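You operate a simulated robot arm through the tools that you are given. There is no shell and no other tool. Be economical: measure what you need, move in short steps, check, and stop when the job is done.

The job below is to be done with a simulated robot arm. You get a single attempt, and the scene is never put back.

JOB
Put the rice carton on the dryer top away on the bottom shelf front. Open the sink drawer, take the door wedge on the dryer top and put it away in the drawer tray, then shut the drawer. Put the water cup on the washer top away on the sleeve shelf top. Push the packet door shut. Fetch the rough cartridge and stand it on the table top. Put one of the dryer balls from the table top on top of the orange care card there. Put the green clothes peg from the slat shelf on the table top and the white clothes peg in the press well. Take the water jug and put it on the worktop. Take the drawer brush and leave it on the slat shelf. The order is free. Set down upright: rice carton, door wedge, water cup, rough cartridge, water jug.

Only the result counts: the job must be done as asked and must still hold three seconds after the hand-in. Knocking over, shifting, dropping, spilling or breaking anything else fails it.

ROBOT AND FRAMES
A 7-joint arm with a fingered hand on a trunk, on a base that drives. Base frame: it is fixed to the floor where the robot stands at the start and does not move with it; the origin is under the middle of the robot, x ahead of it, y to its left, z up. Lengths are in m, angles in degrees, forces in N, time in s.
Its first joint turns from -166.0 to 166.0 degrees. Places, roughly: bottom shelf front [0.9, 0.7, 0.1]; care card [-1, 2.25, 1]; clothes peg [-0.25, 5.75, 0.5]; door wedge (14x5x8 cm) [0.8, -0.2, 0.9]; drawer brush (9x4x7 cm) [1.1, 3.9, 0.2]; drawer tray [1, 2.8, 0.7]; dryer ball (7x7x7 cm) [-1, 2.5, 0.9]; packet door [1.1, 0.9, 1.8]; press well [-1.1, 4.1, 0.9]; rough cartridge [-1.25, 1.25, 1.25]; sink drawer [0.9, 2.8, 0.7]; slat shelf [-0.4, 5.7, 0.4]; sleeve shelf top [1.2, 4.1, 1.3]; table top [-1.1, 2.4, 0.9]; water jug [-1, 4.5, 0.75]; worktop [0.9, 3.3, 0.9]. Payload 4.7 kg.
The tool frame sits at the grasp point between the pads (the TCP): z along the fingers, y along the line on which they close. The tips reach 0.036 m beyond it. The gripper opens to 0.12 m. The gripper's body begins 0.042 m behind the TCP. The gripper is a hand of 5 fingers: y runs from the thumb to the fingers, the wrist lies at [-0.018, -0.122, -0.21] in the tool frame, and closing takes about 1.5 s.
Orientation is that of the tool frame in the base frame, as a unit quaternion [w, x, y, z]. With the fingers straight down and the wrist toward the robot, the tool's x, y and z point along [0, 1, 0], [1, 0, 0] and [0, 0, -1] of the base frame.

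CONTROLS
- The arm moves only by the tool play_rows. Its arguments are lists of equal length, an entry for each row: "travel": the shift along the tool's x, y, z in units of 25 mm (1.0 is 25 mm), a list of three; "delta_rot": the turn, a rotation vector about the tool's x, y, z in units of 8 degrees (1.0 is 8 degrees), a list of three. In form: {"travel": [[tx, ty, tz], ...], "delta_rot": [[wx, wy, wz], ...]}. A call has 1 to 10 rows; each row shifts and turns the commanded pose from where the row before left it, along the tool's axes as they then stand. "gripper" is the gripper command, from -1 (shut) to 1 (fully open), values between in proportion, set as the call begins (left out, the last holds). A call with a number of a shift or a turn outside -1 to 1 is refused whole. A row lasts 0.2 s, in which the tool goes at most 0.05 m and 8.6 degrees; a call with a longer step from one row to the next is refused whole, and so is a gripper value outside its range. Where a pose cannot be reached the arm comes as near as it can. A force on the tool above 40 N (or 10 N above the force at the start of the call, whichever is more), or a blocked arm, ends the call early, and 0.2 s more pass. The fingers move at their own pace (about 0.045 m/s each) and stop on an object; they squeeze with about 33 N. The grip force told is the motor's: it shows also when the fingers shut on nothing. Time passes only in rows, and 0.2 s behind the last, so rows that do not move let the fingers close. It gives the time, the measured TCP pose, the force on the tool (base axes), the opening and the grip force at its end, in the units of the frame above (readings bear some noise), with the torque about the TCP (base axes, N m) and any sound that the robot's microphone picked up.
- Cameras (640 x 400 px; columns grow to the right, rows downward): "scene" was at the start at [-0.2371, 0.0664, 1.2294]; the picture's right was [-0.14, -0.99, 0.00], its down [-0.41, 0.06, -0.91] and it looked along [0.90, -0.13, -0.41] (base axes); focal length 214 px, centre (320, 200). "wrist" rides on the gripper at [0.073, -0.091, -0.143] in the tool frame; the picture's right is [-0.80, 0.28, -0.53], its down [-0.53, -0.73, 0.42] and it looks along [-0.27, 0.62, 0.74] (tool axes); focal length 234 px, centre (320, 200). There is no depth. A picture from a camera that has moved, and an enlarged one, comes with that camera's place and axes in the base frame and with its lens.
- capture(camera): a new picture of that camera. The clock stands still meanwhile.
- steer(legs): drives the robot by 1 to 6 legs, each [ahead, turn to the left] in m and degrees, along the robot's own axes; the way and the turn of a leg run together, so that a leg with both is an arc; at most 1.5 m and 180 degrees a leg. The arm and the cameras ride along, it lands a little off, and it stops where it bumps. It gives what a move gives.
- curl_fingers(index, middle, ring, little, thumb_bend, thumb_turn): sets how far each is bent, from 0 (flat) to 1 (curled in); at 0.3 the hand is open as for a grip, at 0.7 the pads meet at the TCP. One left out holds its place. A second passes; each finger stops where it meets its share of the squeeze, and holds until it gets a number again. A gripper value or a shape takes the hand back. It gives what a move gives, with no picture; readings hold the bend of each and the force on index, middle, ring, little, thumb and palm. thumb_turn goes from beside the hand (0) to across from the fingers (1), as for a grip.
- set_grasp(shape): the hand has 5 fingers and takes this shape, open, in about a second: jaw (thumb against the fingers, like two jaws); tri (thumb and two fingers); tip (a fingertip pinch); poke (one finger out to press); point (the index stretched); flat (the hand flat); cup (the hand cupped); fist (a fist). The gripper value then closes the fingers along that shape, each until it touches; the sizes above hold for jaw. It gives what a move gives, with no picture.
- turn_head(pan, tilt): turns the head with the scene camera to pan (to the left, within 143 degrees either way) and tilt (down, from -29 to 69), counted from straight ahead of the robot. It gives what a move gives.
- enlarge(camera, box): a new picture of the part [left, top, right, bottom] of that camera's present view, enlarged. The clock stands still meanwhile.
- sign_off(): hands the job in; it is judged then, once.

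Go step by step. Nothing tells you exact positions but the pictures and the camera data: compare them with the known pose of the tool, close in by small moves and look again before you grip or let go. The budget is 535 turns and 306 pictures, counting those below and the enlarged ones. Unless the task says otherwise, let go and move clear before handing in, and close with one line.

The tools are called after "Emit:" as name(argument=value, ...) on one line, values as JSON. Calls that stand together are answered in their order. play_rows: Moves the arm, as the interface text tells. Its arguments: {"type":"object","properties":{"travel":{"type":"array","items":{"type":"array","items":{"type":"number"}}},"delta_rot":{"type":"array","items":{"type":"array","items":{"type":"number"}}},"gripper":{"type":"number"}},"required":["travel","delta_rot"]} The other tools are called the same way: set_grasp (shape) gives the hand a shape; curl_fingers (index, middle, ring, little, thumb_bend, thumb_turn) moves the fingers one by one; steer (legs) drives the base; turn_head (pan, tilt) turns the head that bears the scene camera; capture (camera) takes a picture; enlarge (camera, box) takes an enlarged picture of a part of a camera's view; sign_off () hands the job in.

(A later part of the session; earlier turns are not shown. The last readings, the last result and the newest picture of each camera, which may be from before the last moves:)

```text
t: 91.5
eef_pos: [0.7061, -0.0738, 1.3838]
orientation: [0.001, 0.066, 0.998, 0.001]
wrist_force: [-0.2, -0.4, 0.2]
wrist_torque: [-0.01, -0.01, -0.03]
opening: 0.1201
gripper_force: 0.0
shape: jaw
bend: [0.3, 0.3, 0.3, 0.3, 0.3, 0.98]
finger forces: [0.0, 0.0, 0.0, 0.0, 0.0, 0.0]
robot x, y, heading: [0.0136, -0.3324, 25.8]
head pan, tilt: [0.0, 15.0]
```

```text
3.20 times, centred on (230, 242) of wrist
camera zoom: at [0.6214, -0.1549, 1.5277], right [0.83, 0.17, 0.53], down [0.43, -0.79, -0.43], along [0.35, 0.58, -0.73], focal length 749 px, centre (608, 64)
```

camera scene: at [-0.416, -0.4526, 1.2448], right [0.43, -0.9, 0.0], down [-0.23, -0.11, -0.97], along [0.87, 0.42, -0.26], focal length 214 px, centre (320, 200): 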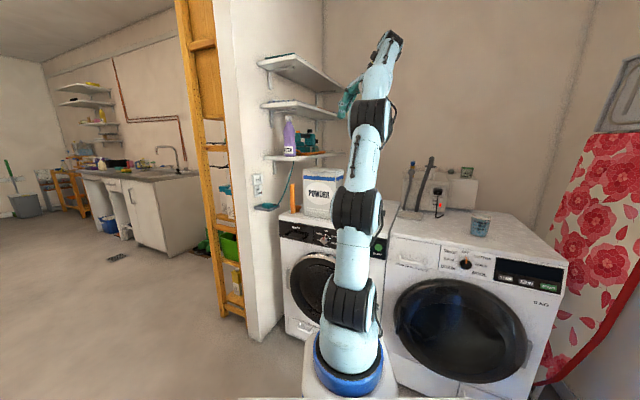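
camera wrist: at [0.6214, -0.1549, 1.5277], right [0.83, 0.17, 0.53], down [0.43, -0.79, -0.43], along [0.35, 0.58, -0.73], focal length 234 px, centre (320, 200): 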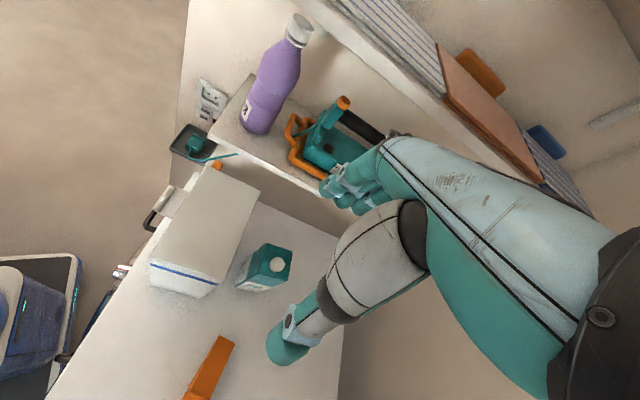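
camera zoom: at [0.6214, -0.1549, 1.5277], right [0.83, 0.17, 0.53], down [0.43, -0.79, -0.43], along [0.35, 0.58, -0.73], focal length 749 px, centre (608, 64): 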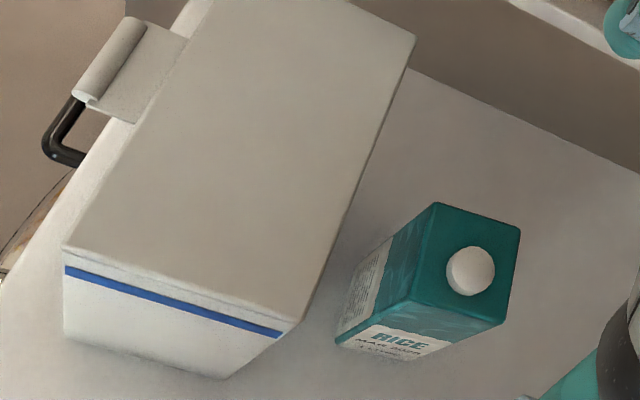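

The carton reads RICE; I triangulate its top centre at (0.782, 0.023, 1.036), about 6.7 cm square, dryer top at z≈0.845. I'll align above it with the fingers closing along y.

Emit:
play_rows(travel=[[0, 0, 0], [-0.76, 0.96, 0], [-0.76, 0.96, 0], [-0.76, 0.96, 0], [-0.76, 0.96, 0], [0, 0, 1], [0, 0, 1], [0, 0, 1], [0, 0, 1], [0, 0, 1]], delta_rot=[[0, 0, -0.95], [0, 0, 0], [0, 0, 0], [0, 0, 0], [0, 0, 0], [0, 0, 0], [0, 0, 0], [0, 0, 0], [0, 0, 0], [0, 0, 0]])

Emit:
capture(camera="wrist")

Emit:
capture(camera="scene")

```text
t: 93.7
eef_pos: [0.7618, 0.0087, 1.2423]
orientation: [0.002, -0.001, 1.0, 0.001]
wrist_force: [0.2, -0.5, 0.8]
wrist_torque: [-0.02, 0.0, 0.01]
opening: 0.1196
gripper_force: 0.1
shape: jaw
bend: [0.3, 0.3, 0.3, 0.3, 0.3, 0.98]
finger forces: [0.1, 0.0, 0.0, 0.0, 0.0, 0.1]
out of reach, approached as far as the arm can: row 1, 3, 4, 5
robot x, y, heading: [0.0121, -0.3368, 25.8]
head pan, tilt: [0.0, 15.0]
```

```text
270 pictures are left
camera wrist: at [0.6892, -0.0836, 1.3871], right [0.8, 0.28, 0.53], down [0.53, -0.73, -0.43], along [0.27, 0.62, -0.73], focal length 234 px, centre (320, 200)
```

wrist: 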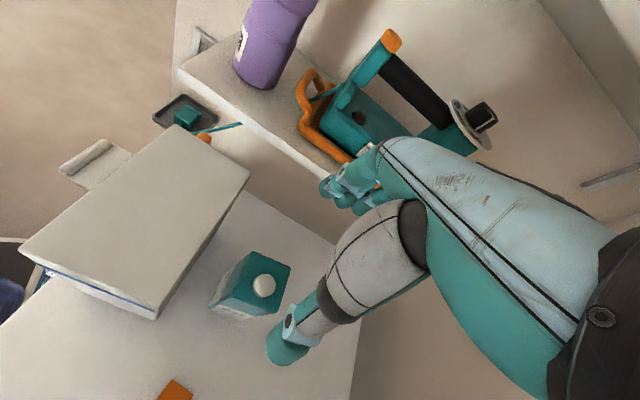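

```text
269 pictures are left
camera scene: at [-0.2326, -0.3639, 1.2448], right [0.44, -0.9, 0.0], down [-0.23, -0.11, -0.97], along [0.87, 0.42, -0.26], focal length 214 px, centre (320, 200)
```

scene: 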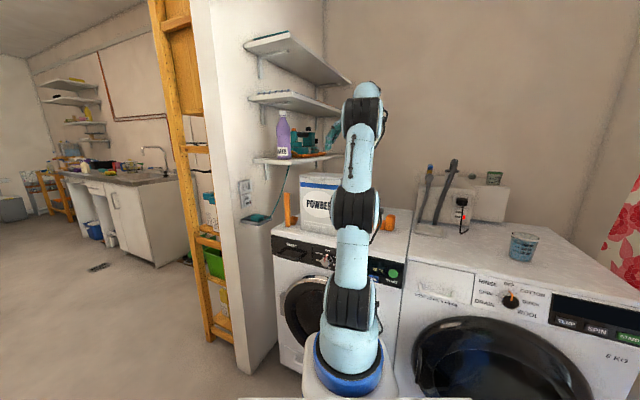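

Emit:
play_rows(travel=[[-0.8, 0.55, 0], [0, 0, 1], [0, 0, 1], [0, 0, 1], [0, 0, 1], [0, 0, 1]], delta_rot=[[0, 0, 0], [0, 0, 0], [0, 0, 0], [0, 0, 0], [0, 0, 0], [0, 0, 0]])

Emit:
capture(camera="wrist")

```text
t: 95.1
eef_pos: [0.7833, 0.0201, 1.118]
orientation: [0.002, -0.001, 1.0, 0.002]
wrist_force: [-0.6, -0.7, 1.2]
wrist_torque: [-0.04, -0.04, 0.0]
opening: 0.12
gripper_force: 0.0
shape: jaw
bend: [0.3, 0.3, 0.3, 0.3, 0.3, 0.98]
finger forces: [0.0, 0.1, 0.0, 0.0, 0.0, 0.1]
robot x, y, heading: [0.012, -0.331, 25.7]
head pan, tilt: [0.0, 15.0]
```

```text
268 pictures are left
camera wrist: at [0.7105, -0.0727, 1.2618], right [0.8, 0.28, 0.53], down [0.54, -0.73, -0.43], along [0.27, 0.62, -0.73], focal length 234 px, centre (320, 200)
```

wrist: 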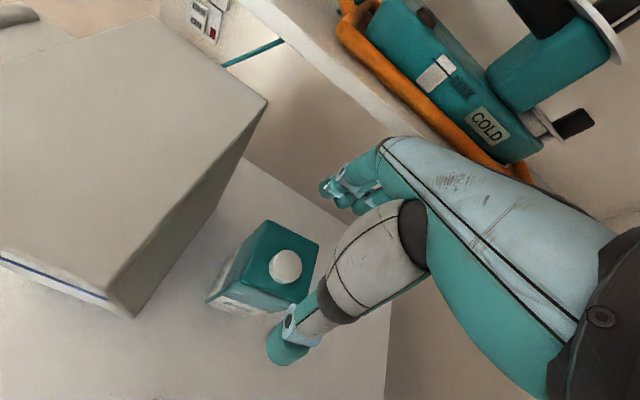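

Emit:
play_rows(travel=[[0, 0.1, 1], [0, 0, 1], [0, 0, 1], [0, 0, 1], [0, 0, 0.2]], delta_rot=[[0, 0, 0], [0, 0, 0], [0, 0, 0], [0, 0, 0], [0, 0, 0]])

Emit:
capture(camera="wrist")

```text
t: 96.3
eef_pos: [0.7825, 0.0233, 1.0115]
orientation: [0.001, -0.001, 1.0, 0.002]
wrist_force: [-0.2, 0.3, -0.4]
wrist_torque: [0.01, 0.0, 0.0]
opening: 0.1199
gripper_force: 0.1
shape: jaw
bend: [0.3, 0.3, 0.3, 0.3, 0.3, 0.98]
finger forces: [0.1, 0.1, 0.0, 0.0, 0.1, 0.0]
robot x, y, heading: [0.0149, -0.3335, 25.9]
head pan, tilt: [0.0, 15.0]
```

```text
267 pictures are left
camera wrist: at [0.7098, -0.0694, 1.1571], right [0.8, 0.28, 0.53], down [0.53, -0.73, -0.43], along [0.27, 0.62, -0.73], focal length 234 px, centre (320, 200)
```

wrist: 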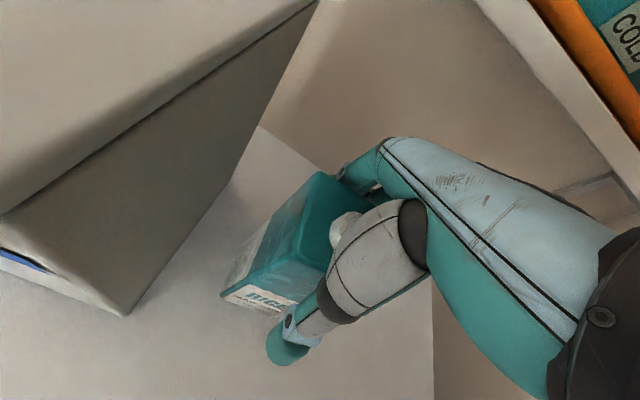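

The carton is between thumb and fingers; closing.

Emit:
play_rows(travel=[[0, 0, 0], [0, 0, 0], [0, 0, 0], [0, 0, 0], [0, 0, 0], [0, 0, 0], [0, 0, 0], [0, 0, 0]], delta_rot=[[0, 0, 0], [0, 0, 0], [0, 0, 0], [0, 0, 0], [0, 0, 0], [0, 0, 0], [0, 0, 0], [0, 0, 0]], gripper=-1)

Emit:
play_rows(travel=[[0, 0, -0.6], [0, 0, -0.6], [0, 0, -0.6]], delta_rot=[[0, 0, 0], [0, 0, 0], [0, 0, 0]])

Emit:
capture(camera="wrist")

```text
t: 98.1
eef_pos: [0.7827, 0.0227, 1.0126]
orientation: [0.0, -0.002, 1.0, 0.001]
wrist_force: [0.5, -1.3, -0.2]
wrist_torque: [-0.05, 0.02, 0.09]
opening: 0.0643
gripper_force: 33.4
shape: jaw
bend: [0.74, 0.43, 0.41, 0.43, 0.68, 1.0]
finger forces: [15.8, 8.7, 3.4, 0.1, 29.9, 0.0]
robot x, y, heading: [0.0121, -0.3318, 25.6]
head pan, tilt: [0.0, 15.0]
```

```text
t: 98.9
eef_pos: [0.7828, 0.0233, 1.0552]
orientation: [0.001, 0.0, 1.0, 0.0]
wrist_force: [0.2, 0.5, -10.7]
wrist_torque: [0.04, 0.0, 0.02]
opening: 0.064
gripper_force: 33.3
shape: jaw
bend: [0.74, 0.43, 0.41, 0.43, 0.68, 1.0]
finger forces: [17.4, 8.6, 3.6, 0.1, 29.6, 0.1]
robot x, y, heading: [0.0111, -0.3356, 26.2]
head pan, tilt: [0.0, 15.0]
```

```text
266 pictures are left
camera wrist: at [0.7096, -0.0681, 1.2005], right [0.8, 0.28, 0.53], down [0.53, -0.73, -0.43], along [0.27, 0.62, -0.74], focal length 234 px, centre (320, 200)
```

wrist: 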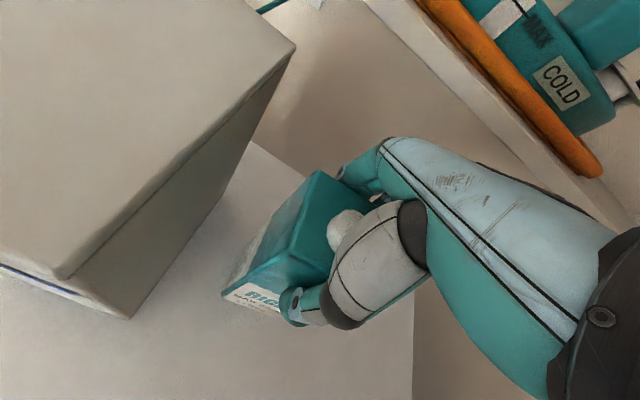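

Held, about 1 kg. I'll lift it over the wedge and set it on the front right of the dryer top to regrasp it at a slant, since the shelf bay needs a slanted hand.

Emit:
play_rows(travel=[[0, 0, -0.85], [0, 0, -0.85], [0, 0, -0.85], [0, 0, -0.85], [0, 0, -0.85], [0, -0.6, 0], [0, -0.95, 0], [0, -0.95, 0], [0, -0.95, 0], [0, -0.95, 0]], delta_rot=[[0, 0, 0], [0, 0, 0], [0, 0, 0], [0, 0, 0], [0, 0, 0], [0, 0, 0], [0, 0, 0], [0, 0, 0], [0, 0, 0], [0, 0, 0]])

Emit:
play_rows(travel=[[0, -0.95, 0], [0, -0.95, 0], [0, -0.95, 0], [0, -0.95, 0], [0, -0.95, 0]], delta_rot=[[0, 0, 0], [0, 0, 0], [0, 0, 0], [0, 0, 0], [0, 0, 0]])

Emit:
play_rows(travel=[[0.95, 0, 0], [0.95, 0, 0], [0.95, 0, 0], [0.95, 0, 0], [0.95, 0, 0], [0.95, 0, 0], [0.95, 0, 0], [0.95, 0, 0]], delta_rot=[[0, 0, 0], [0, 0, 0], [0, 0, 0], [0, 0, 0], [0, 0, 0], [0, 0, 0], [0, 0, 0], [0, 0, 0]])

Emit:
capture(camera="wrist")

Emit:
capture(camera="scene")

```text
t: 101.1
eef_pos: [0.7825, -0.0866, 1.1625]
orientation: [0.001, -0.002, 1.0, 0.002]
wrist_force: [-0.2, 0.7, -10.7]
wrist_torque: [0.03, -0.03, -0.02]
opening: 0.0641
gripper_force: 32.5
shape: jaw
bend: [0.74, 0.43, 0.42, 0.43, 0.68, 1.0]
finger forces: [17.3, 9.0, 4.1, 0.0, 29.9, 0.0]
robot x, y, heading: [0.0153, -0.3305, 25.5]
head pan, tilt: [0.0, 15.0]
```

```text
t: 102.3
eef_pos: [0.7821, -0.2045, 1.1616]
orientation: [0.001, -0.002, 1.0, 0.001]
wrist_force: [-0.8, 0.5, -11.4]
wrist_torque: [0.01, -0.05, 0.04]
opening: 0.0644
gripper_force: 33.5
shape: jaw
bend: [0.74, 0.43, 0.42, 0.43, 0.68, 1.0]
finger forces: [17.4, 9.0, 4.2, 0.0, 30.0, 0.0]
robot x, y, heading: [0.0145, -0.3313, 25.7]
head pan, tilt: [0.0, 15.0]
```

```text
t: 104.1
eef_pos: [0.5934, -0.2072, 1.1612]
orientation: [0.0, -0.002, 1.0, 0.002]
wrist_force: [1.2, 0.2, -11.5]
wrist_torque: [0.03, -0.07, -0.01]
opening: 0.0642
gripper_force: 32.8
shape: jaw
bend: [0.74, 0.43, 0.42, 0.43, 0.68, 0.99]
finger forces: [17.3, 8.5, 4.3, 0.0, 29.7, 0.0]
robot x, y, heading: [0.0112, -0.3338, 25.6]
head pan, tilt: [0.0, 15.0]
```

```text
265 pictures are left
camera wrist: at [0.52, -0.2981, 1.3055], right [0.8, 0.28, 0.53], down [0.53, -0.73, -0.43], along [0.27, 0.62, -0.74], focal length 234 px, centre (320, 200)
```

wrist: 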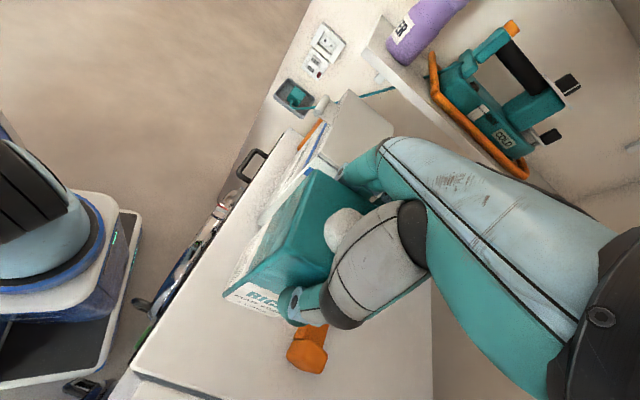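

```text
264 pictures are left
camera scene: at [-0.232, -0.3639, 1.2449], right [0.44, -0.9, 0.0], down [-0.23, -0.11, -0.97], along [0.87, 0.42, -0.26], focal length 214 px, centre (320, 200)
```

scene: 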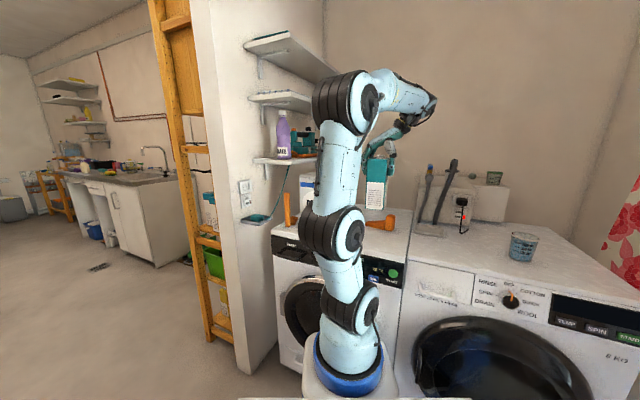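

Emit:
play_rows(travel=[[0, -0.6, 1], [0, 0, 1], [0, 0, 1], [0, 0, 1], [0, 0, 1], [0, 0, 0.5], [0, 0, 0.3], [0, 0, 0.15]], delta_rot=[[0, 0, 0], [0, 0, 0], [0, 0, 0], [0, 0, 0], [0, 0, 0], [0, 0, 0], [0, 0, 0], [0, 0, 0]])

```text
t: 105.9
eef_pos: [0.5942, -0.2193, 1.0143]
orientation: [0.001, 0.0, 1.0, 0.001]
wrist_force: [0.1, -0.8, -8.3]
wrist_torque: [-0.02, -0.03, 0.01]
opening: 0.0643
gripper_force: 33.0
shape: jaw
bend: [0.74, 0.44, 0.42, 0.43, 0.68, 0.99]
finger forces: [17.3, 8.6, 4.5, 0.0, 29.9, 0.1]
robot x, y, heading: [0.0136, -0.3295, 25.7]
head pan, tilt: [0.0, 15.0]
```

Emit:
play_rows(travel=[[0, 0, 0.1], [0, 0, 0.05]], delta_rot=[[0, 0, 0], [0, 0, 0]])

Emit:
play_rows(travel=[[0, 0, 0], [0, 0, 0], [0, 0, 0], [0, 0, 0], [0, 0, 0], [0, 0, 0], [0, 0, 0], [0, 0, 0]], delta_rot=[[0, 0, 0], [0, 0, 0], [0, 0, 0], [0, 0, 0], [0, 0, 0], [0, 0, 0], [0, 0, 0], [0, 0, 0]], gripper=1)

Emit:
play_rows(travel=[[0, 0, -1], [0, 0, -1], [0, 0, -1], [0, 0, -1], [0, 0, -1]], delta_rot=[[0, 0, 0], [0, 0, 0], [0, 0, 0], [0, 0, 0], [0, 0, 0]])

Emit:
capture(camera="wrist")

```text
t: 106.5
eef_pos: [0.5933, -0.2206, 1.0131]
orientation: [0.004, -0.002, 1.0, 0.001]
wrist_force: [9.0, 1.8, 21.2]
wrist_torque: [0.15, -0.29, -0.17]
opening: 0.0645
gripper_force: 33.4
shape: jaw
bend: [0.74, 0.43, 0.42, 0.43, 0.68, 1.0]
finger forces: [18.5, 10.3, 6.9, 0.0, 32.2, 0.0]
robot x, y, heading: [0.0113, -0.3333, 25.9]
head pan, tilt: [0.0, 15.0]
```

```text
t: 108.3
eef_pos: [0.5942, -0.2212, 1.0104]
orientation: [0.001, -0.001, 1.0, 0.002]
wrist_force: [-0.1, 0.2, 0.0]
wrist_torque: [0.01, 0.0, -0.03]
opening: 0.1196
gripper_force: 0.0
shape: jaw
bend: [0.3, 0.3, 0.3, 0.3, 0.3, 0.98]
finger forces: [0.1, 0.0, 0.0, 0.0, 0.0, 0.0]
robot x, y, heading: [0.0164, -0.3326, 25.7]
head pan, tilt: [0.0, 15.0]
```

```text
t: 109.5
eef_pos: [0.5941, -0.2195, 1.1348]
orientation: [0.001, 0.0, 1.0, 0.001]
wrist_force: [0.3, -0.6, 0.2]
wrist_torque: [-0.02, 0.0, 0.02]
opening: 0.1195
gripper_force: 0.1
shape: jaw
bend: [0.3, 0.3, 0.3, 0.3, 0.3, 0.98]
finger forces: [0.1, 0.0, 0.0, 0.1, 0.0, 0.0]
robot x, y, heading: [0.0122, -0.3331, 25.8]
head pan, tilt: [0.0, 15.0]
```

```text
263 pictures are left
camera wrist: at [0.5224, -0.312, 1.2791], right [0.8, 0.28, 0.53], down [0.53, -0.73, -0.43], along [0.27, 0.62, -0.74], focal length 234 px, centre (320, 200)
```

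wrist: 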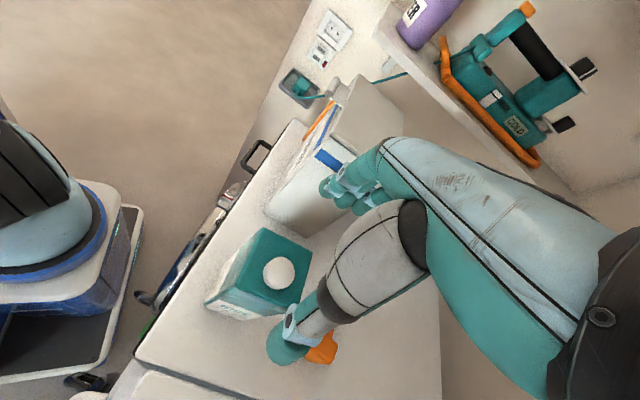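

The carton stands at about (0.594, −0.221). I'll back off and tilt the hand 60° so it comes from the front.

Emit:
steer(legs=[[-0.22, 0]])

Emit:
play_rows(travel=[[0, 0, 0], [0, 0, 0], [0, 0, 0], [0, 0, 0], [0, 0, 0], [0, 0, 0], [0, 0, 0], [0, 0, 0]], delta_rot=[[0, -1, 0], [0, -1, 0], [0, -1, 0], [0, -1, 0], [0, -1, 0], [0, -1, 0], [0, -1, 0], [0, -0.5, 0]])

Emit:
capture(camera="wrist")

Emit:
capture(camera="scene")

```text
t: 111.1
eef_pos: [0.4025, -0.3153, 1.1349]
orientation: [0.0, 0.001, 1.0, 0.002]
wrist_force: [-0.1, 0.3, -0.3]
wrist_torque: [-0.01, -0.02, -0.03]
opening: 0.1197
gripper_force: 0.0
shape: jaw
bend: [0.3, 0.3, 0.3, 0.3, 0.3, 0.98]
finger forces: [0.0, 0.0, 0.0, 0.0, 0.1, 0.0]
robot x, y, heading: [-0.1797, -0.4247, 25.5]
head pan, tilt: [0.0, 15.0]
```

```text
t: 112.9
eef_pos: [0.4017, -0.3154, 1.1346]
orientation: [0.502, 0.002, 0.865, 0.002]
wrist_force: [0.4, 0.8, 0.3]
wrist_torque: [-0.02, -0.02, 0.01]
opening: 0.1197
gripper_force: 0.0
shape: jaw
bend: [0.3, 0.3, 0.3, 0.3, 0.3, 0.98]
finger forces: [0.1, 0.1, 0.0, 0.1, 0.0, 0.1]
robot x, y, heading: [-0.1791, -0.4253, 25.5]
head pan, tilt: [0.0, 15.0]
```

```text
262 pictures are left
camera wrist: at [0.2409, -0.4072, 1.1433], right [-0.06, 0.28, 0.96], down [0.63, -0.73, 0.25], along [0.77, 0.62, -0.13], focal length 234 px, centre (320, 200)
```

wrist: 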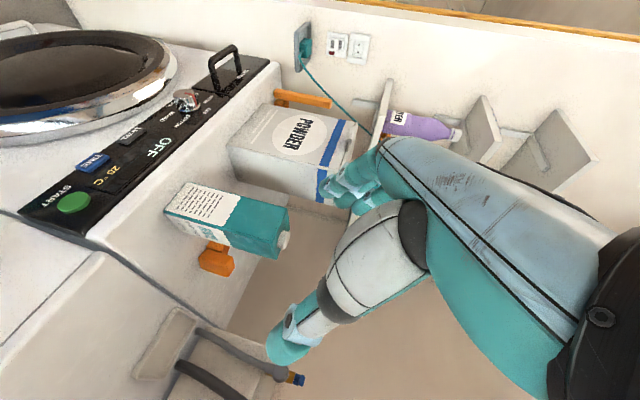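

```text
261 pictures are left
camera scene: at [-0.4269, -0.4563, 1.2448], right [0.43, -0.9, 0.0], down [-0.23, -0.11, -0.97], along [0.87, 0.42, -0.26], focal length 214 px, centre (320, 200)
```

scene: 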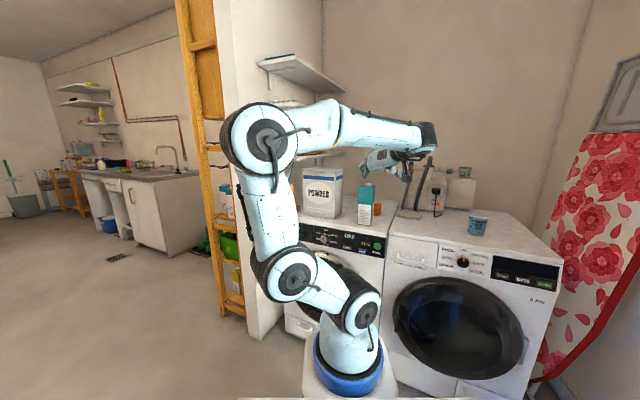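

Emit:
play_rows(travel=[[0.73, 0.63, 0.87], [0.73, 0.63, 0.87], [0.73, 0.63, 0.87], [0.73, 0.63, 0.87], [0.73, 0.63, 0.87], [0.73, 0.63, 0.87]], delta_rot=[[0, 0, 0], [0, 0, 0], [0, 0, 0], [0, 0, 0], [0, 0, 0], [0, 0, 0]])

Emit:
capture(camera="wrist")

```text
t: 114.3
eef_pos: [0.4609, -0.219, 0.9766]
orientation: [0.502, 0.003, 0.865, 0.001]
wrist_force: [-0.7, 0.2, 0.6]
wrist_torque: [0.01, -0.01, -0.01]
opening: 0.1194
gripper_force: 0.1
shape: jaw
bend: [0.3, 0.3, 0.3, 0.3, 0.3, 0.98]
finger forces: [0.1, 0.1, 0.0, 0.1, 0.0, 0.0]
robot x, y, heading: [-0.1824, -0.4248, 25.3]
head pan, tilt: [0.0, 15.0]
```

```text
260 pictures are left
camera wrist: at [0.2995, -0.3098, 0.985], right [-0.06, 0.28, 0.96], down [0.63, -0.74, 0.25], along [0.77, 0.62, -0.13], focal length 234 px, centre (320, 200)
```

wrist: 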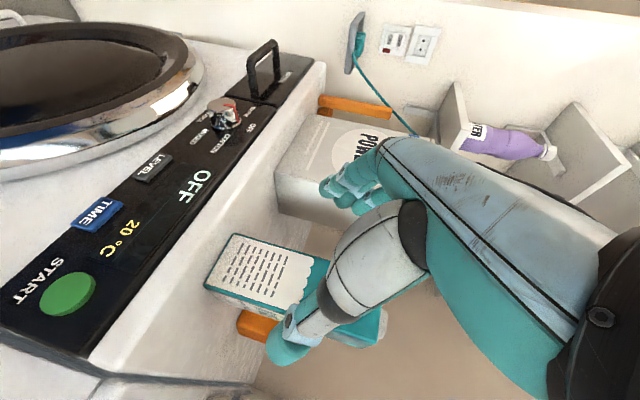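

Emit:
play_rows(travel=[[-0.53, 0, 0.92], [-0.53, 0, 0.92], [-0.53, 0, 0.92], [-0.53, 0, 0.92], [-0.53, 0, 0.92]], delta_rot=[[0, 0, 0], [0, 0, 0], [0, 0, 0], [0, 0, 0], [0, 0, 0]])

Emit:
capture(camera="wrist")

```text
t: 115.5
eef_pos: [0.595, -0.2181, 0.9758]
orientation: [0.501, 0.002, 0.865, 0.001]
wrist_force: [-3.1, -2.9, 1.5]
wrist_torque: [-0.07, 0.03, -0.03]
opening: 0.12
gripper_force: 0.1
shape: jaw
bend: [0.3, 0.3, 0.3, 0.3, 0.3, 0.97]
finger forces: [0.0, 0.1, 0.2, 1.3, 4.2, 0.0]
robot x, y, heading: [-0.1825, -0.4272, 25.6]
head pan, tilt: [0.0, 15.0]
```

```text
259 pictures are left
camera wrist: at [0.4334, -0.3091, 0.9851], right [-0.06, 0.28, 0.96], down [0.63, -0.74, 0.25], along [0.77, 0.62, -0.13], focal length 234 px, centre (320, 200)
```

wrist: 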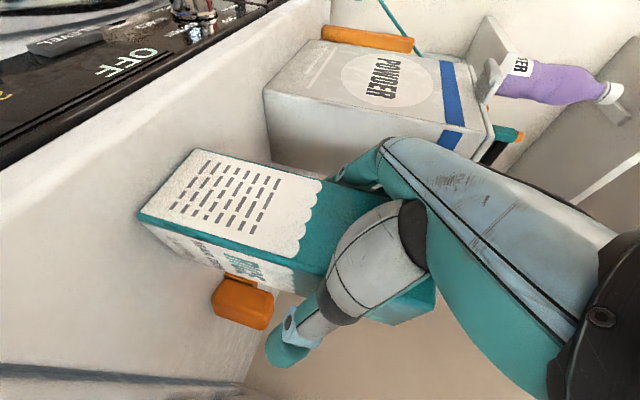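

Emit:
play_rows(travel=[[0, 0, 0], [0, 0, 0], [0, 0, 0], [0, 0, 0], [0, 0, 0], [0, 0, 0], [0, 0, 0], [0, 0, 0]], delta_rot=[[0, 0, 0], [0, 0, 0], [0, 0, 0], [0, 0, 0], [0, 0, 0], [0, 0, 0], [0, 0, 0], [0, 0, 0]], gripper=-1)

Emit:
play_rows(travel=[[-0.52, 0, -0.3], [-0.52, 0, -0.3], [-0.52, 0, -0.3], [-0.52, 0, -0.3]], delta_rot=[[0, 0, 0], [0, 0, 0], [0, 0, 0], [0, 0, 0]])

Emit:
capture(camera="wrist")

Emit:
capture(camera="scene")

```text
t: 117.3
eef_pos: [0.5944, -0.2177, 0.9749]
orientation: [0.502, 0.002, 0.865, 0.001]
wrist_force: [1.6, 5.4, 2.3]
wrist_torque: [0.37, -0.52, 0.2]
opening: 0.0698
gripper_force: 33.0
shape: jaw
bend: [0.74, 0.47, 0.43, 0.33, 0.58, 0.98]
finger forces: [19.5, 12.1, 3.8, 6.2, 42.5, 0.0]
robot x, y, heading: [-0.1815, -0.429, 25.4]
head pan, tilt: [0.0, 15.0]
```

```text
t: 118.3
eef_pos: [0.5945, -0.2191, 1.0354]
orientation: [0.501, 0.002, 0.866, 0.0]
wrist_force: [0.1, 0.3, -10.6]
wrist_torque: [0.04, -0.02, 0.01]
opening: 0.0682
gripper_force: 33.0
shape: jaw
bend: [0.74, 0.48, 0.44, 0.35, 0.58, 0.97]
finger forces: [18.4, 10.8, 3.6, 5.9, 45.8, 0.0]
robot x, y, heading: [-0.1808, -0.4239, 25.7]
head pan, tilt: [0.0, 15.0]
```

```text
258 pictures are left
camera wrist: at [0.433, -0.3106, 1.0444], right [-0.05, 0.28, 0.96], down [0.63, -0.73, 0.25], along [0.77, 0.62, -0.14], focal length 234 px, centre (320, 200)
```

wrist: 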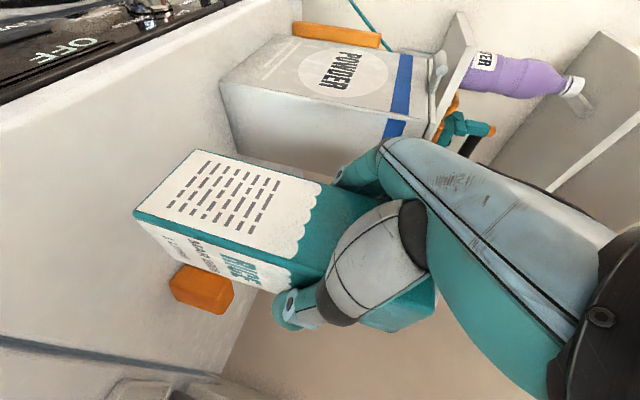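

```text
257 pictures are left
camera scene: at [-0.4265, -0.4562, 1.2449], right [0.43, -0.9, 0.0], down [-0.23, -0.11, -0.97], along [0.87, 0.42, -0.26], focal length 214 px, centre (320, 200)
```

scene: 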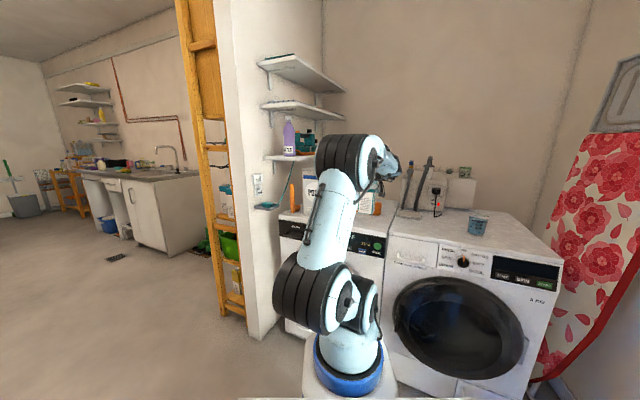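

The carton is held upright. Driving round to the rack front now.

Emit:
steer(legs=[[-0.3, 0], [0, 64.5], [1.1, 0], [1.05, 0]])

Emit:
steer(legs=[[0, -90], [0.6, 0], [0, -50]])

Emit:
turn_head(pan=15, tilt=40)

Emit:
capture(camera="scene")

Emit:
capture(camera="wrist")

```text
t: 133.6
eef_pos: [-0.3589, 2.4248, 1.0359]
orientation: [0.419, -0.469, 0.728, 0.272]
wrist_force: [0.0, 0.2, -10.4]
wrist_torque: [0.03, 0.09, -0.03]
opening: 0.0676
gripper_force: 32.9
shape: jaw
bend: [0.74, 0.49, 0.45, 0.36, 0.58, 0.97]
finger forces: [18.2, 10.3, 3.6, 6.3, 43.7, 0.0]
robot x, y, heading: [-0.4879, 1.6339, 91.4]
head pan, tilt: [0.0, 15.0]
```

```text
t: 143.0
eef_pos: [0.5273, 0.9815, 1.0337]
orientation: [0.403, 0.517, 0.694, -0.297]
wrist_force: [-0.4, -0.6, -10.4]
wrist_torque: [0.01, -0.06, 0.0]
opening: 0.0668
gripper_force: 32.9
shape: jaw
bend: [0.74, 0.49, 0.46, 0.45, 0.58, 0.96]
finger forces: [18.1, 9.7, 3.7, 1.9, 37.6, 0.0]
robot x, y, heading: [0.1061, 1.6623, -47.2]
head pan, tilt: [0.0, 15.0]
```

```text
t: 143.9
eef_pos: [0.5283, 0.981, 1.0353]
orientation: [0.402, 0.518, 0.695, -0.296]
wrist_force: [-0.4, -0.2, -10.8]
wrist_torque: [0.04, -0.07, 0.01]
opening: 0.0665
gripper_force: 33.5
shape: jaw
bend: [0.74, 0.49, 0.46, 0.45, 0.58, 0.96]
finger forces: [18.3, 9.5, 3.7, 1.9, 37.5, 0.0]
robot x, y, heading: [0.105, 1.6599, -47.6]
head pan, tilt: [15.0, 40.0]
```

```text
256 pictures are left
camera scene: at [0.0148, 1.9122, 1.2054], right [-0.54, -0.84, 0.0], down [-0.54, 0.35, -0.77], along [0.65, -0.41, -0.64], focal length 214 px, centre (320, 200)
```

scene: 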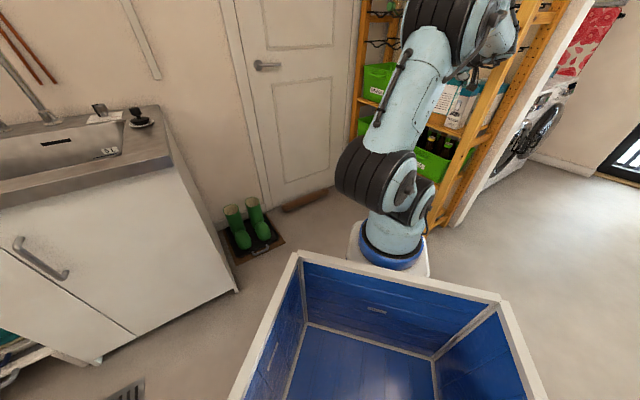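

```text
255 pictures are left
camera wrist: at [0.3937, 1.1075, 1.0441], right [0.25, 0.13, 0.96], down [-0.52, -0.82, 0.25], along [0.82, -0.56, -0.14], focal length 234 px, centre (320, 200)
```

wrist: 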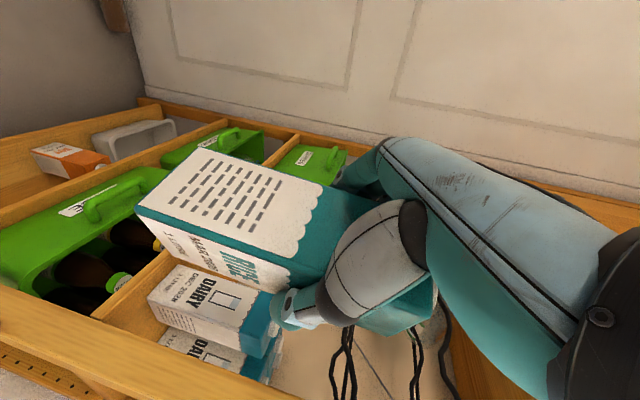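

Now at the rack side with the carton. I'll swing left a bit and lower the carton in front of the rack.

Emit:
steer(legs=[[0, 17]])

Emit:
play_rows(travel=[[1, 0, 0.577], [1, 0, 0.577], [1, 0, 0.577], [1, 0, 0.577], [1, 0, 0.577], [1, 0, 0.577], [1, 0, 0.577], [1, 0, 0.577], [1, 0, 0.577], [1, 0, 0.577]], delta_rot=[[0, 0, 0], [0, 0, 0], [0, 0, 0], [0, 0, 0], [0, 0, 0], [0, 0, 0], [0, 0, 0], [0, 0, 0], [0, 0, 0], [0, 0, 0]])

Emit:
capture(camera="wrist")

```text
t: 145.3
eef_pos: [0.706, 1.134, 1.0349]
orientation: [0.442, 0.409, 0.763, -0.235]
wrist_force: [0.6, 0.3, -10.1]
wrist_torque: [0.04, -0.06, -0.01]
opening: 0.0665
gripper_force: 32.9
shape: jaw
bend: [0.74, 0.49, 0.46, 0.45, 0.58, 0.96]
finger forces: [18.4, 9.5, 3.8, 1.8, 37.2, 0.1]
robot x, y, heading: [0.1021, 1.6615, -30.8]
head pan, tilt: [15.0, 40.0]
```

```text
t: 147.5
eef_pos: [0.7135, 1.1486, 0.8587]
orientation: [0.432, 0.412, 0.767, -0.234]
wrist_force: [-0.2, 0.5, -10.2]
wrist_torque: [0.04, -0.05, 0.0]
opening: 0.0665
gripper_force: 32.5
shape: jaw
bend: [0.74, 0.49, 0.46, 0.46, 0.58, 0.96]
finger forces: [18.2, 9.4, 3.7, 2.0, 36.9, 0.0]
out of reach, approached as far as the arm can: row 6, 7, 8, 9, 10
robot x, y, heading: [0.1065, 1.6603, -30.5]
head pan, tilt: [15.0, 40.0]
```

```text
254 pictures are left
camera wrist: at [0.5496, 1.2323, 0.8712], right [0.22, 0.18, 0.96], down [-0.26, -0.94, 0.24], along [0.94, -0.3, -0.15], focal length 234 px, centre (320, 200)
```

wrist: 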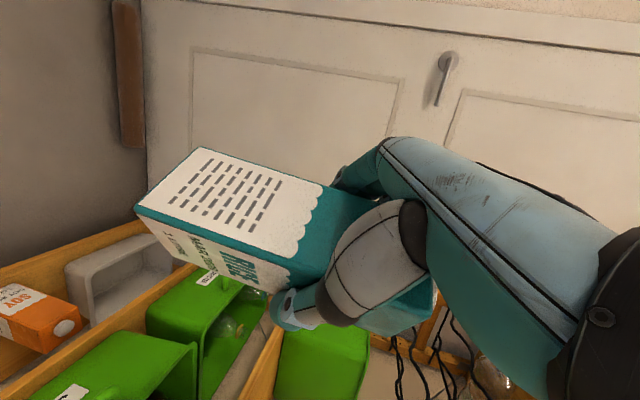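

Emit:
capture(camera="scene")

```text
253 pictures are left
camera scene: at [-0.0544, 1.8745, 1.2053], right [-0.27, -0.96, 0.0], down [-0.62, 0.17, -0.77], along [0.74, -0.21, -0.64], focal length 214 px, centre (320, 200)
```

scene: 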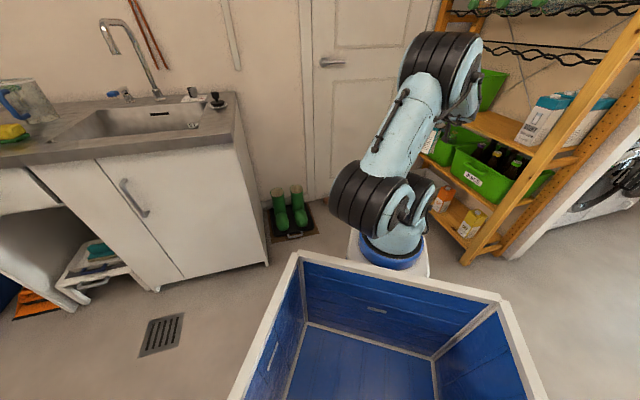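

Lowering got stuck at a joint limit. I'll turn the tool more radially to the robot and try again.

Emit:
play_rows(travel=[[0, 0, 0], [0, 0, 0], [0, 0, 0], [1, 0, 0.577], [1, 0, 0.577], [1, 0, 0.577], [1, 0, 0.577], [1, 0, 0.577]], delta_rot=[[-0.866, 0, -0.5], [-0.866, 0, -0.5], [-0.866, 0, -0.5], [0, 0, 0], [0, 0, 0], [0, 0, 0], [0, 0, 0], [0, 0, 0]])

```text
t: 149.3
eef_pos: [0.7629, 1.1655, 0.892]
orientation: [0.471, 0.245, 0.836, -0.136]
wrist_force: [-1.0, -0.2, -9.7]
wrist_torque: [0.07, -0.04, 0.02]
opening: 0.0666
gripper_force: 32.9
shape: jaw
bend: [0.74, 0.49, 0.47, 0.46, 0.58, 0.96]
finger forces: [17.8, 9.3, 3.8, 2.0, 36.5, 0.0]
out of reach, approached as far as the arm can: row 1, 2, 3, 4, 5, 6, 7, 8
robot x, y, heading: [0.1082, 1.6601, -30.8]
head pan, tilt: [15.0, 40.0]
```

Emit:
play_rows(travel=[[0, 0, 0.5], [0, 0, 0.5], [0, 0, 0.5], [0, 0, 0.5]], delta_rot=[[0, 0, 0], [0, 0, 0], [0, 0, 0], [0, 0, 0]])

Emit:
capture(camera="scene")

```text
t: 150.3
eef_pos: [0.8049, 1.1399, 0.8885]
orientation: [0.478, 0.242, 0.833, -0.136]
wrist_force: [0.2, 0.6, -9.7]
wrist_torque: [0.06, 0.03, -0.07]
opening: 0.0667
gripper_force: 33.1
shape: jaw
bend: [0.74, 0.49, 0.47, 0.46, 0.58, 0.96]
finger forces: [17.9, 9.3, 3.7, 2.1, 36.2, 0.1]
out of reach, approached as far as the arm can: row 1, 3, 4
robot x, y, heading: [0.1034, 1.6605, -30.6]
head pan, tilt: [15.0, 40.0]
```

```text
252 pictures are left
camera scene: at [-0.0545, 1.8746, 1.2053], right [-0.27, -0.96, 0.0], down [-0.62, 0.17, -0.77], along [0.74, -0.21, -0.64], focal length 214 px, centre (320, 200)
```

scene: 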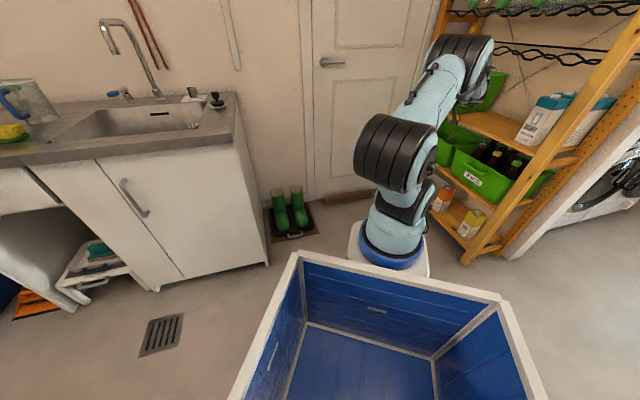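

The limit is the arm being too folded; with more radius it frees up. I'll extend outward first and then lower.

Emit:
play_rows(travel=[[-0.5, -0.1, 0.9], [-0.5, -0.1, 0.9], [-0.5, -0.1, 0.9], [0.862, 0, 0.505], [0.862, 0, 0.505], [0.862, 0, 0.505], [0.862, 0, 0.505], [0.862, 0, 0.505], [0.862, 0, 0.505]], delta_rot=[[0, 0, 0], [0, 0, 0], [0, 0, 0], [0, 0, 0], [0, 0, 0], [0, 0, 0], [0, 0, 0], [0, 0, 0], [0, 0, 0]])

```text
t: 152.3
eef_pos: [0.9115, 1.0618, 0.8085]
orientation: [0.474, 0.243, 0.835, -0.136]
wrist_force: [-0.1, -1.0, -9.2]
wrist_torque: [0.07, 0.02, -0.01]
opening: 0.0662
gripper_force: 32.5
shape: jaw
bend: [0.74, 0.49, 0.47, 0.46, 0.58, 0.96]
finger forces: [17.9, 9.1, 3.8, 1.9, 36.2, 0.0]
out of reach, approached as far as the arm can: row 5, 6, 7, 8, 9
robot x, y, heading: [0.1034, 1.659, -30.6]
head pan, tilt: [15.0, 40.0]
```

Still stuck near z≈0.81 – probably a wrist-bend limit with this slanted hand. I'll test with a steeper hand (the closed carton may lean in the air).

Emit:
play_rows(travel=[[0, 0, 0], [0, 0, 0], [0, 0, 0], [0.95, 0, 0.95], [0.95, 0, 0.95], [0.95, 0, 0.95], [0.95, 0, 0.95], [0.95, 0, 0.95], [0.95, 0, 0.95]], delta_rot=[[0, 1, 0], [0, 1, 0], [0, 1, 0], [0, 0, 0], [0, 0, 0], [0, 0, 0], [0, 0, 0], [0, 0, 0], [0, 0, 0]])

```text
t: 154.3
eef_pos: [0.8864, 1.0802, 0.6112]
orientation: [0.298, 0.266, 0.913, -0.085]
wrist_force: [-0.2, -0.3, -8.5]
wrist_torque: [0.01, -0.06, 0.0]
opening: 0.0664
gripper_force: 32.8
shape: jaw
bend: [0.74, 0.5, 0.47, 0.46, 0.58, 0.96]
finger forces: [17.6, 9.0, 3.9, 2.3, 35.6, 0.1]
robot x, y, heading: [0.1041, 1.6618, -30.5]
head pan, tilt: [15.0, 40.0]
```

Emit:
play_rows(travel=[[0.65, 0, 0.88], [0.65, 0, 0.88], [0.65, 0, 0.88], [0.65, 0, 0.88], [0.65, 0, 0.88], [0.65, 0, 0.88], [0.65, 0, 0.88], [0.65, 0, 0.88]], delta_rot=[[0, 0, 0], [0, 0, 0], [0, 0, 0], [0, 0, 0], [0, 0, 0], [0, 0, 0], [0, 0, 0], [0, 0, 0]])

```text
t: 156.1
eef_pos: [0.8853, 1.0783, 0.3928]
orientation: [0.299, 0.264, 0.913, -0.086]
wrist_force: [1.1, 0.0, -8.9]
wrist_torque: [0.03, -0.09, 0.03]
opening: 0.0665
gripper_force: 33.1
shape: jaw
bend: [0.74, 0.5, 0.47, 0.46, 0.58, 0.96]
finger forces: [17.6, 9.1, 3.9, 2.2, 35.4, 0.0]
robot x, y, heading: [0.1054, 1.6624, -30.6]
head pan, tilt: [15.0, 40.0]
```

Emit:
play_rows(travel=[[0, 0, 0], [0, 0, 0], [0, 0, 0]], delta_rot=[[0, -1, 0], [0, -1, 0], [0, -1, 0]])

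Emit:
capture(camera="wrist")

Emit:
capture(camera="scene")

```text
t: 156.9
eef_pos: [0.891, 1.076, 0.404]
orientation: [0.319, 0.264, 0.905, -0.092]
wrist_force: [-0.2, -0.2, -10.0]
wrist_torque: [-0.01, -0.09, -0.01]
opening: 0.0665
gripper_force: 33.0
shape: jaw
bend: [0.74, 0.5, 0.47, 0.46, 0.58, 0.96]
finger forces: [17.7, 9.0, 3.8, 2.2, 35.4, 0.0]
out of reach, approached as far as the arm can: row 1, 2, 3
robot x, y, heading: [0.1051, 1.6637, -30.6]
head pan, tilt: [15.0, 40.0]
```

```text
251 pictures are left
camera wrist: at [0.7171, 1.0772, 0.4693], right [0.4, 0.08, 0.91], down [0.18, -0.98, 0.0], along [0.9, 0.16, -0.41], focal length 234 px, centre (320, 200)
```

wrist: 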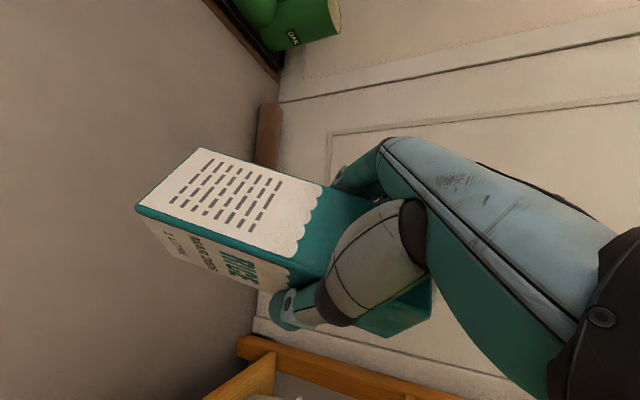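

```text
250 pictures are left
camera scene: at [-0.0544, 1.8745, 1.2054], right [-0.27, -0.96, 0.0], down [-0.62, 0.17, -0.77], along [0.74, -0.21, -0.64], focal length 214 px, centre (320, 200)
```

scene: 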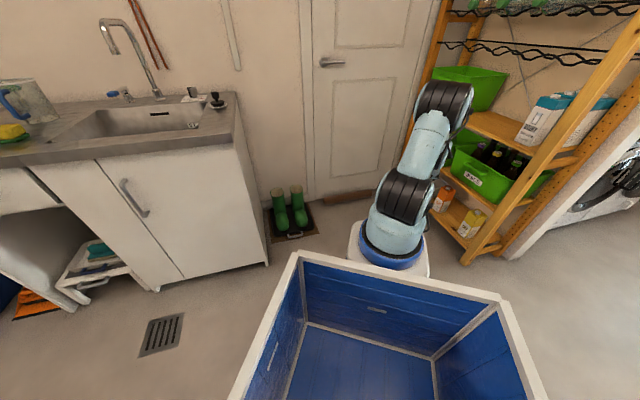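

Emit:
play_rows(travel=[[0.91, 0, 0.16], [0.91, 0, 0.16], [0.91, 0, 0.16], [0.91, 0, 0.16], [0.91, 0, 0.16], [0.91, 0, 0.16], [0.91, 0, 0.16], [0.91, 0, 0.16]], delta_rot=[[0, 0, 0], [0, 0, 0], [0, 0, 0], [0, 0, 0], [0, 0, 0], [0, 0, 0], [0, 0, 0], [0, 0, 0]])

```text
t: 158.7
eef_pos: [0.8815, 1.0891, 0.3745]
orientation: [0.304, 0.266, 0.91, -0.09]
wrist_force: [0.5, 0.8, -9.5]
wrist_torque: [-0.01, -0.11, -0.01]
opening: 0.0664
gripper_force: 32.5
shape: jaw
bend: [0.74, 0.5, 0.47, 0.46, 0.58, 0.96]
finger forces: [17.7, 9.1, 3.8, 2.1, 35.2, 0.0]
out of reach, approached as far as the arm can: row 1, 2, 3, 4, 5, 6, 7, 8
robot x, y, heading: [0.1036, 1.6598, -30.4]
head pan, tilt: [15.0, 40.0]
```

Emit:
play_rows(travel=[[0, 0, 0], [0, 0, 0], [0, 0, 0], [0, 0, 0]], delta_rot=[[0, 1, 0], [0, 1, 0], [0, 1, 0], [0, 0, 0]])

```text
t: 159.7
eef_pos: [0.882, 1.0895, 0.3728]
orientation: [0.125, 0.278, 0.952, -0.036]
wrist_force: [0.4, -0.9, -9.7]
wrist_torque: [-0.03, -0.18, 0.0]
opening: 0.0664
gripper_force: 32.8
shape: jaw
bend: [0.74, 0.5, 0.47, 0.46, 0.58, 0.96]
finger forces: [17.5, 9.0, 4.1, 2.4, 35.1, 0.0]
robot x, y, heading: [0.1068, 1.6617, -30.9]
head pan, tilt: [15.0, 40.0]
```

Emit:
play_rows(travel=[[1, 0, 0.73], [1, 0, 0.73], [1, 0, 0.73], [1, 0, 0.73], [1, 0, 0.73], [0, 0, 0], [0, 0, 0], [0, 0, 0], [0, 0, 0]], delta_rot=[[0, 0, 0], [0, 0, 0], [0, 0, 0], [0, 0, 0], [0, 0, 0], [0, -1, 0], [0, -1, 0], [0, -1, 0], [0, -1, 0]])

```text
t: 161.7
eef_pos: [0.7999, 1.1415, 0.2533]
orientation: [0.223, 0.272, 0.934, -0.064]
wrist_force: [0.2, 0.7, -11.0]
wrist_torque: [-0.04, -0.11, -0.04]
opening: 0.0664
gripper_force: 33.6
shape: jaw
bend: [0.74, 0.5, 0.47, 0.46, 0.58, 0.96]
finger forces: [17.8, 8.9, 3.8, 2.1, 35.0, 0.1]
out of reach, approached as far as the arm can: row 7, 8, 9
robot x, y, heading: [0.1061, 1.6619, -30.6]
head pan, tilt: [15.0, 40.0]
```

Emit:
play_rows(travel=[[-0.93, 0, 0.47], [-0.93, 0, 0.47], [-0.93, 0, 0.47], [-0.93, 0, 0.47], [-0.93, 0, 0.47], [0, 0, 0], [0, 0, 0], [0, 0, 0]], delta_rot=[[0, 0, 0], [0, 0, 0], [0, 0, 0], [0, 0, 0], [0, 0, 0], [0, -1, 0], [0, -1, 0], [0, -1, 0]])

```text
t: 163.5
eef_pos: [0.9106, 1.0686, 0.2545]
orientation: [0.282, 0.268, 0.918, -0.082]
wrist_force: [0.2, 0.0, -9.9]
wrist_torque: [0.0, -0.11, -0.01]
opening: 0.0664
gripper_force: 33.0
shape: jaw
bend: [0.74, 0.5, 0.47, 0.46, 0.58, 0.96]
finger forces: [17.8, 8.8, 3.9, 2.2, 35.0, 0.1]
out of reach, approached as far as the arm can: row 6, 7, 8
robot x, y, heading: [0.1057, 1.6584, -30.5]
head pan, tilt: [15.0, 40.0]
```

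Emit:
play_rows(travel=[[0, 0, 0], [0, 0, 0], [0, 0, 0], [0, 0, 0]], delta_rot=[[0.56, 0, 0.83], [0.56, 0, 0.83], [0, -1, 0], [0, -1, 0]])

```text
t: 164.5
eef_pos: [0.9096, 1.0688, 0.2539]
orientation: [0.265, 0.393, 0.872, -0.119]
wrist_force: [-0.7, 0.0, -10.1]
wrist_torque: [-0.07, -0.1, 0.03]
opening: 0.0666
gripper_force: 33.2
shape: jaw
bend: [0.74, 0.5, 0.47, 0.46, 0.58, 0.96]
finger forces: [17.8, 9.0, 3.9, 2.1, 35.0, 0.0]
out of reach, approached as far as the arm can: row 3, 4
robot x, y, heading: [0.1031, 1.661, -30.7]
head pan, tilt: [15.0, 40.0]
```

The arm can only slant about 34° at this depth, so I need a steeper regrasp. I'll raise the carton again and go back to the dryer top to regrasp at ~30°.

Emit:
play_rows(travel=[[-0.66, 0, -0.99], [-0.66, 0, -0.99], [-0.66, 0, -0.99], [-0.66, 0, -0.99], [-0.66, 0, -0.99], [-0.66, 0, -0.99], [-0.66, 0, -0.99], [-0.66, 0, -0.99], [-0.66, 0, -0.99], [-0.66, 0, -0.99]], delta_rot=[[0, 0, 0], [0, 0, 0], [0, 0, 0], [0, 0, 0], [0, 0, 0], [0, 0, 0], [0, 0, 0], [0, 0, 0], [0, 0, 0], [0, 0, 0]])

Emit:
play_rows(travel=[[-0.66, 0, -0.99], [-0.66, 0, -0.99], [-0.66, 0, -0.99], [-0.66, 0, -0.99], [-0.66, 0, -0.99], [-0.66, 0, -0.99], [-0.66, 0, -0.99], [-0.66, 0, -0.99], [-0.66, 0, -0.99], [-0.66, 0, -0.99]], delta_rot=[[0, 0, 0], [0, 0, 0], [0, 0, 0], [0, 0, 0], [0, 0, 0], [0, 0, 0], [0, 0, 0], [0, 0, 0], [0, 0, 0], [0, 0, 0]])

Emit:
play_rows(travel=[[-0.66, 0, -0.99], [-0.66, 0, -0.99], [-0.66, 0, -0.99], [-0.66, 0, -0.99], [-0.66, 0, -0.99], [0, 0, -1], [0, 0, -1], [0, 0, -1], [0, 0, -1]], delta_rot=[[0, 0, 0], [0, 0, 0], [0, 0, 0], [0, 0, 0], [0, 0, 0], [0, -0.8, 0], [0, -0.8, 0], [0, -0.8, 0], [0, -0.8, 0]])

```text
t: 166.7
eef_pos: [0.9108, 1.0714, 0.5518]
orientation: [0.264, 0.394, 0.872, -0.118]
wrist_force: [0.4, 0.4, -11.1]
wrist_torque: [-0.06, -0.15, 0.02]
opening: 0.0664
gripper_force: 32.5
shape: jaw
bend: [0.74, 0.5, 0.47, 0.46, 0.58, 0.96]
finger forces: [17.7, 8.8, 3.8, 2.0, 34.6, 0.0]
robot x, y, heading: [0.105, 1.6613, -30.6]
head pan, tilt: [15.0, 40.0]
```

```text
t: 168.9
eef_pos: [0.9101, 1.069, 0.8492]
orientation: [0.265, 0.394, 0.872, -0.119]
wrist_force: [0.0, 0.8, -11.9]
wrist_torque: [-0.05, -0.14, 0.02]
opening: 0.0664
gripper_force: 33.0
shape: jaw
bend: [0.74, 0.5, 0.47, 0.46, 0.58, 0.96]
finger forces: [17.7, 9.0, 3.7, 2.0, 34.4, 0.1]
robot x, y, heading: [0.107, 1.663, -30.6]
head pan, tilt: [15.0, 40.0]
```

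```text
t: 170.9
eef_pos: [0.8628, 1.1213, 1.0704]
orientation: [0.451, 0.357, 0.793, -0.204]
wrist_force: [0.6, 0.0, -11.9]
wrist_torque: [0.06, -0.08, 0.04]
opening: 0.0661
gripper_force: 32.8
shape: jaw
bend: [0.74, 0.5, 0.47, 0.46, 0.58, 0.96]
finger forces: [17.7, 8.7, 3.7, 1.8, 34.7, 0.0]
robot x, y, heading: [0.1085, 1.659, -30.5]
head pan, tilt: [15.0, 40.0]
```

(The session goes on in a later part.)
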